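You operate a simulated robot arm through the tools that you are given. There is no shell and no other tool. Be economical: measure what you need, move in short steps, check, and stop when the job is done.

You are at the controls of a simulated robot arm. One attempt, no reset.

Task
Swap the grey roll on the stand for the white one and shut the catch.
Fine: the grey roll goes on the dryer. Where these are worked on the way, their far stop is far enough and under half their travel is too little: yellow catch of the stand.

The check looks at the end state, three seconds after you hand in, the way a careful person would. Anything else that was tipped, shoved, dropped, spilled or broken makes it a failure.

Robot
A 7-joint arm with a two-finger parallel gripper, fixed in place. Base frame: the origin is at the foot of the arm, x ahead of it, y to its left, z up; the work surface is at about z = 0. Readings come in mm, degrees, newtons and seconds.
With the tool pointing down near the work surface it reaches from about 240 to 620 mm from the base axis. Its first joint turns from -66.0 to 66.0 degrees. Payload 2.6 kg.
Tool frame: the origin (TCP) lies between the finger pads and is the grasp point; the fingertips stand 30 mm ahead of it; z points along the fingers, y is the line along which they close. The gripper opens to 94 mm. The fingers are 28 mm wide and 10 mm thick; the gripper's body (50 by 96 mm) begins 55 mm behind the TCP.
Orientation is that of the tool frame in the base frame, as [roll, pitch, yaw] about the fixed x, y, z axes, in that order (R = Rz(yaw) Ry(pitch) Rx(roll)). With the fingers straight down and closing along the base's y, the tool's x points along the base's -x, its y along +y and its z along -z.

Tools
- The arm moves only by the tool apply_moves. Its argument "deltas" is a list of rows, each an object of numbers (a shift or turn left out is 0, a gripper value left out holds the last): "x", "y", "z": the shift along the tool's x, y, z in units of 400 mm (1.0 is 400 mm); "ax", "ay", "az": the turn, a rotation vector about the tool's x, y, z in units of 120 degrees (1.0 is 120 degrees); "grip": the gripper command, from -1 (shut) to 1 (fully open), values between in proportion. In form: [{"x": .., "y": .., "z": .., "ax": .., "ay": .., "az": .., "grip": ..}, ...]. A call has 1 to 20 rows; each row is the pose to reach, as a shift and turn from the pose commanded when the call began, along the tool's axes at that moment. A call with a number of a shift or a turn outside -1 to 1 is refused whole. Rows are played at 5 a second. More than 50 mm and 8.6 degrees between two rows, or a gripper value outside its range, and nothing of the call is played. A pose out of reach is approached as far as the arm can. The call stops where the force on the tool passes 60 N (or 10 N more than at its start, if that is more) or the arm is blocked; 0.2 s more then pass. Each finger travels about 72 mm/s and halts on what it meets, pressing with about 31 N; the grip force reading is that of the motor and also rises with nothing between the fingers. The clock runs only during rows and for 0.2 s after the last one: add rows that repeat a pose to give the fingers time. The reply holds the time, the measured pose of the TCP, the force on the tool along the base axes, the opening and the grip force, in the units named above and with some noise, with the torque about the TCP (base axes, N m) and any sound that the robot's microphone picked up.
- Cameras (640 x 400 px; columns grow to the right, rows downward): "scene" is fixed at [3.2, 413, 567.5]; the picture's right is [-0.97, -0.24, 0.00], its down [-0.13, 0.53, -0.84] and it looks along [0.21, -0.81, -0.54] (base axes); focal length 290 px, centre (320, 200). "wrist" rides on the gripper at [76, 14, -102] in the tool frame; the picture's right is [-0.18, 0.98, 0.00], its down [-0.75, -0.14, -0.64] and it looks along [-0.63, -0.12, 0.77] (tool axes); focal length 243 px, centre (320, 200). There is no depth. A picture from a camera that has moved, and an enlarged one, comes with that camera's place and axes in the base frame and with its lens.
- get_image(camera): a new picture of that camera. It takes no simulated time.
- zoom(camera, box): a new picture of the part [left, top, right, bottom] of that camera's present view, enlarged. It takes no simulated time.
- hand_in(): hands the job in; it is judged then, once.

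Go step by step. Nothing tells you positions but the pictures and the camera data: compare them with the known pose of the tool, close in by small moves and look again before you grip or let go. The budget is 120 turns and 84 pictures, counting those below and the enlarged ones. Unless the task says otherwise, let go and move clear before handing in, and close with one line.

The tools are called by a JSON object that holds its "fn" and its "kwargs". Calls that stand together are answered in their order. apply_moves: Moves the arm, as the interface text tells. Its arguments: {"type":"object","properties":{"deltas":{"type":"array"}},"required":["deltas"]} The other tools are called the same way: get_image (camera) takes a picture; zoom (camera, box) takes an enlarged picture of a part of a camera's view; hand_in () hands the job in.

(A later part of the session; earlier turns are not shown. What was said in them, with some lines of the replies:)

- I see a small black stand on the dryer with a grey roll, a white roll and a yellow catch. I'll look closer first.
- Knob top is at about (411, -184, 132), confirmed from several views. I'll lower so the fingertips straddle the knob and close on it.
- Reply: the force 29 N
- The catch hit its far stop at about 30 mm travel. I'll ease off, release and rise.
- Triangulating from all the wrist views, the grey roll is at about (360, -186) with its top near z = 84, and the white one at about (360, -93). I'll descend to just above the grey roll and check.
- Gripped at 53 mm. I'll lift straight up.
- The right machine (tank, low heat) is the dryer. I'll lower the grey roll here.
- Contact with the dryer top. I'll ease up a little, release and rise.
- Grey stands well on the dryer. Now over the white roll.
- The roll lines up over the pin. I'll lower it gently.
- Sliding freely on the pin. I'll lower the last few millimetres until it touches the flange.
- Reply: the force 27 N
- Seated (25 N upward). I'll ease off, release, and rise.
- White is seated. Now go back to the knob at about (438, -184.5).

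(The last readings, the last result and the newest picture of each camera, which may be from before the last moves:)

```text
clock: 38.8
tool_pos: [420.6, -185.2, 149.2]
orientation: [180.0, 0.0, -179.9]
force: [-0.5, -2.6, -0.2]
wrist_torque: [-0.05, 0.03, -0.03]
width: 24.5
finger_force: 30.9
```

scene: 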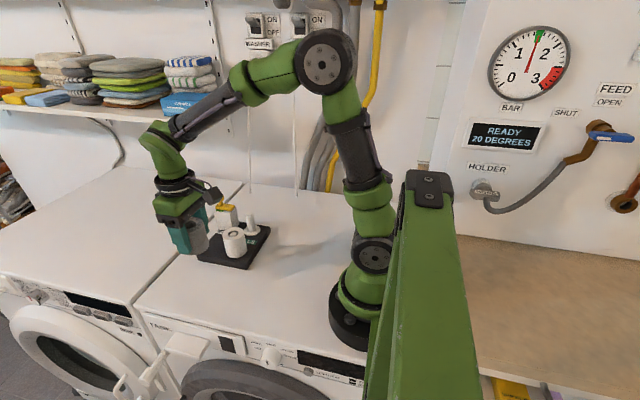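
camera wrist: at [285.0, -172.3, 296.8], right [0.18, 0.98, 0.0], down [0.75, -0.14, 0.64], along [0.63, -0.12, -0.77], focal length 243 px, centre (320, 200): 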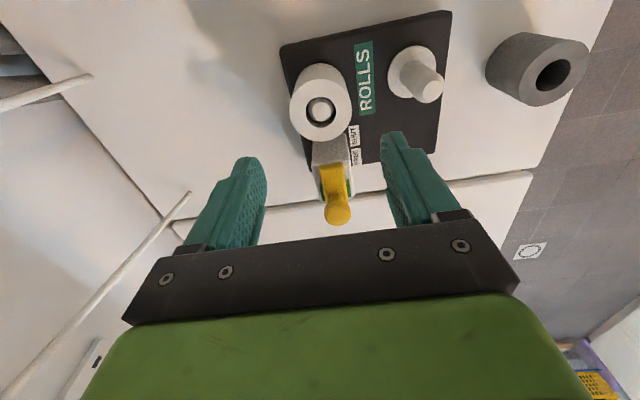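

{"fn": "apply_moves", "kwargs": {"deltas": [{"x": 0.01}, {"x": 0.02}, {"x": 0.026}, {"x": 0.03}, {"x": 0.034}, {"x": 0.034}]}}

{"fn": "zoom", "kwargs": {"camera": "scene", "box": [190, 170, 290, 240]}}

```text
clock: 40.2
tool_pos: [406.8, -183.5, 147.9]
orientation: [-180.0, 0.0, 180.0]
force: [4.2, -9.2, 0.2]
wrist_torque: [-0.21, 0.03, -0.04]
width: 24.5
finger_force: 30.8
```

```text
5.71 times, centred on (240, 205) of scene
camera zoom: at [3.3, 413.0, 567.5], right [-0.97, -0.24, 0.0], down [-0.13, 0.53, -0.84], along [0.21, -0.81, -0.55], focal length 1656 px, centre (777, 171)
```

zoom: 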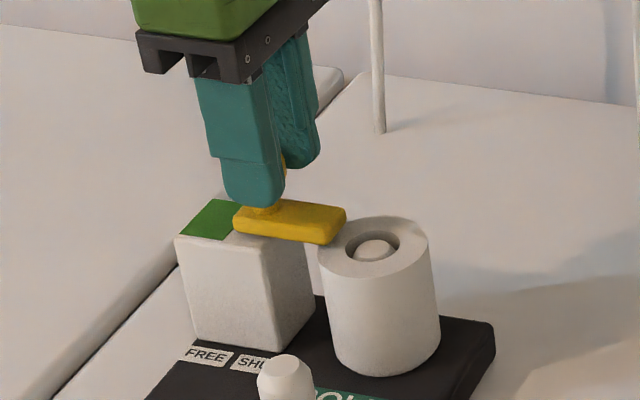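

{"fn": "apply_moves", "kwargs": {"deltas": [{"x": 0.003, "y": -0.003}, {"x": 0.006, "y": -0.003}, {"x": 0.009, "y": -0.003}, {"x": 0.009, "y": -0.003}]}}

```text
clock: 41.2
tool_pos: [403.7, -187.4, 147.9]
orientation: [-179.9, 0.0, 179.9]
force: [11.0, -13.1, -0.8]
wrist_torque: [-0.3, -0.14, -0.1]
width: 24.7
finger_force: 31.0
```

The catch is against its shut stop. I'll ease off, release and rise clear.

{"fn": "apply_moves", "kwargs": {"deltas": [{"x": -0.004}, {"x": -0.004, "grip": -0.2}, {"x": -0.004, "grip": 0.1}, {"x": -0.004, "grip": 0.1}, {"x": -0.004, "z": -0.05}, {"x": -0.004, "z": -0.15}, {"x": 0.05, "z": -0.25}, {"x": 0.1, "y": 0.03, "z": -0.34}, {"x": 0.1, "y": 0.03, "z": -0.34}]}}

{"fn": "get_image", "kwargs": {"camera": "scene"}}

{"fn": "zoom", "kwargs": {"camera": "wrist", "box": [240, 10, 440, 180]}}

{"fn": "zoom", "kwargs": {"camera": "scene", "box": [190, 180, 290, 250]}}

```text
clock: 43.2
tool_pos: [362.5, -174.7, 284.5]
orientation: [180.0, 0.0, 180.0]
force: [0.0, -0.7, 0.6]
wrist_torque: [0.01, 0.04, -0.02]
width: 51.8
finger_force: 0.1
```

```text
39 pictures are left
```

scene: 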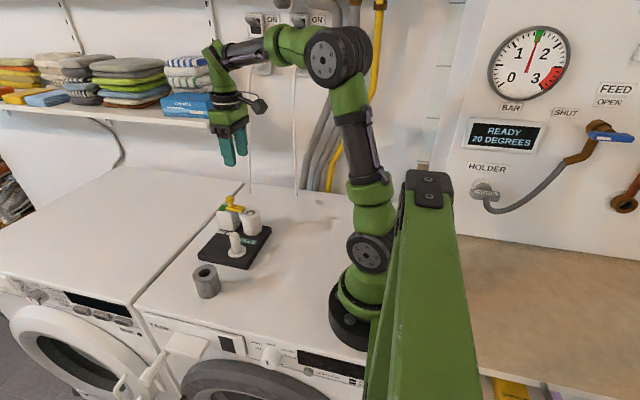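

```text
2.35 times, centred on (340, 95) of wrist
camera zoom: at [287.8, -161.0, 387.0], right [0.18, 0.98, 0.0], down [0.75, -0.14, 0.64], along [0.63, -0.12, -0.77], focal length 571 px, centre (273, 447)
```

zoom: 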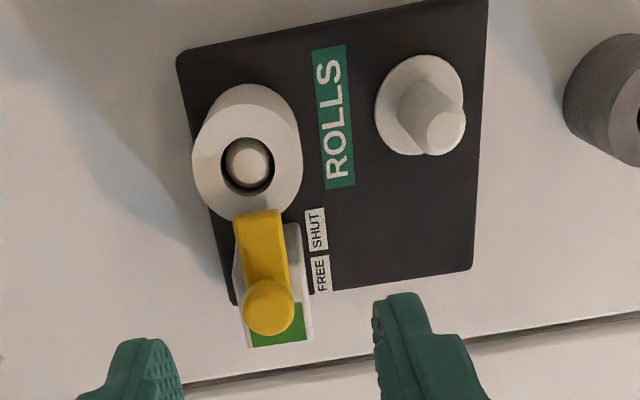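

```text
5.71 times, centred on (240, 215) of scene
camera zoom: at [3.2, 413.0, 567.5], right [-0.97, -0.24, 0.0], down [-0.13, 0.53, -0.84], along [0.21, -0.81, -0.54], focal length 1656 px, centre (777, 114)
```

zoom: 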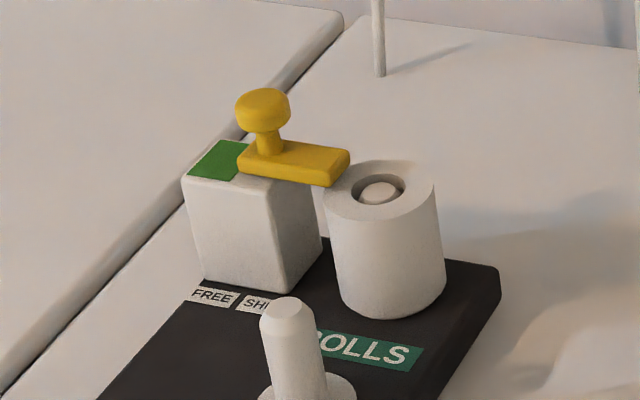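

Everything is in its end state: white on the latched pin with the catch shut over its rim, grey upright on the dryer, the stand not moved, and the arm clear.

{"fn": "hand_in", "kwargs": {}}

```text
The job is handed in.
```

The white roll is on the stand with the yellow catch shut at its stop, and the grey roll stands upright on the dryer; I've handed the job in.
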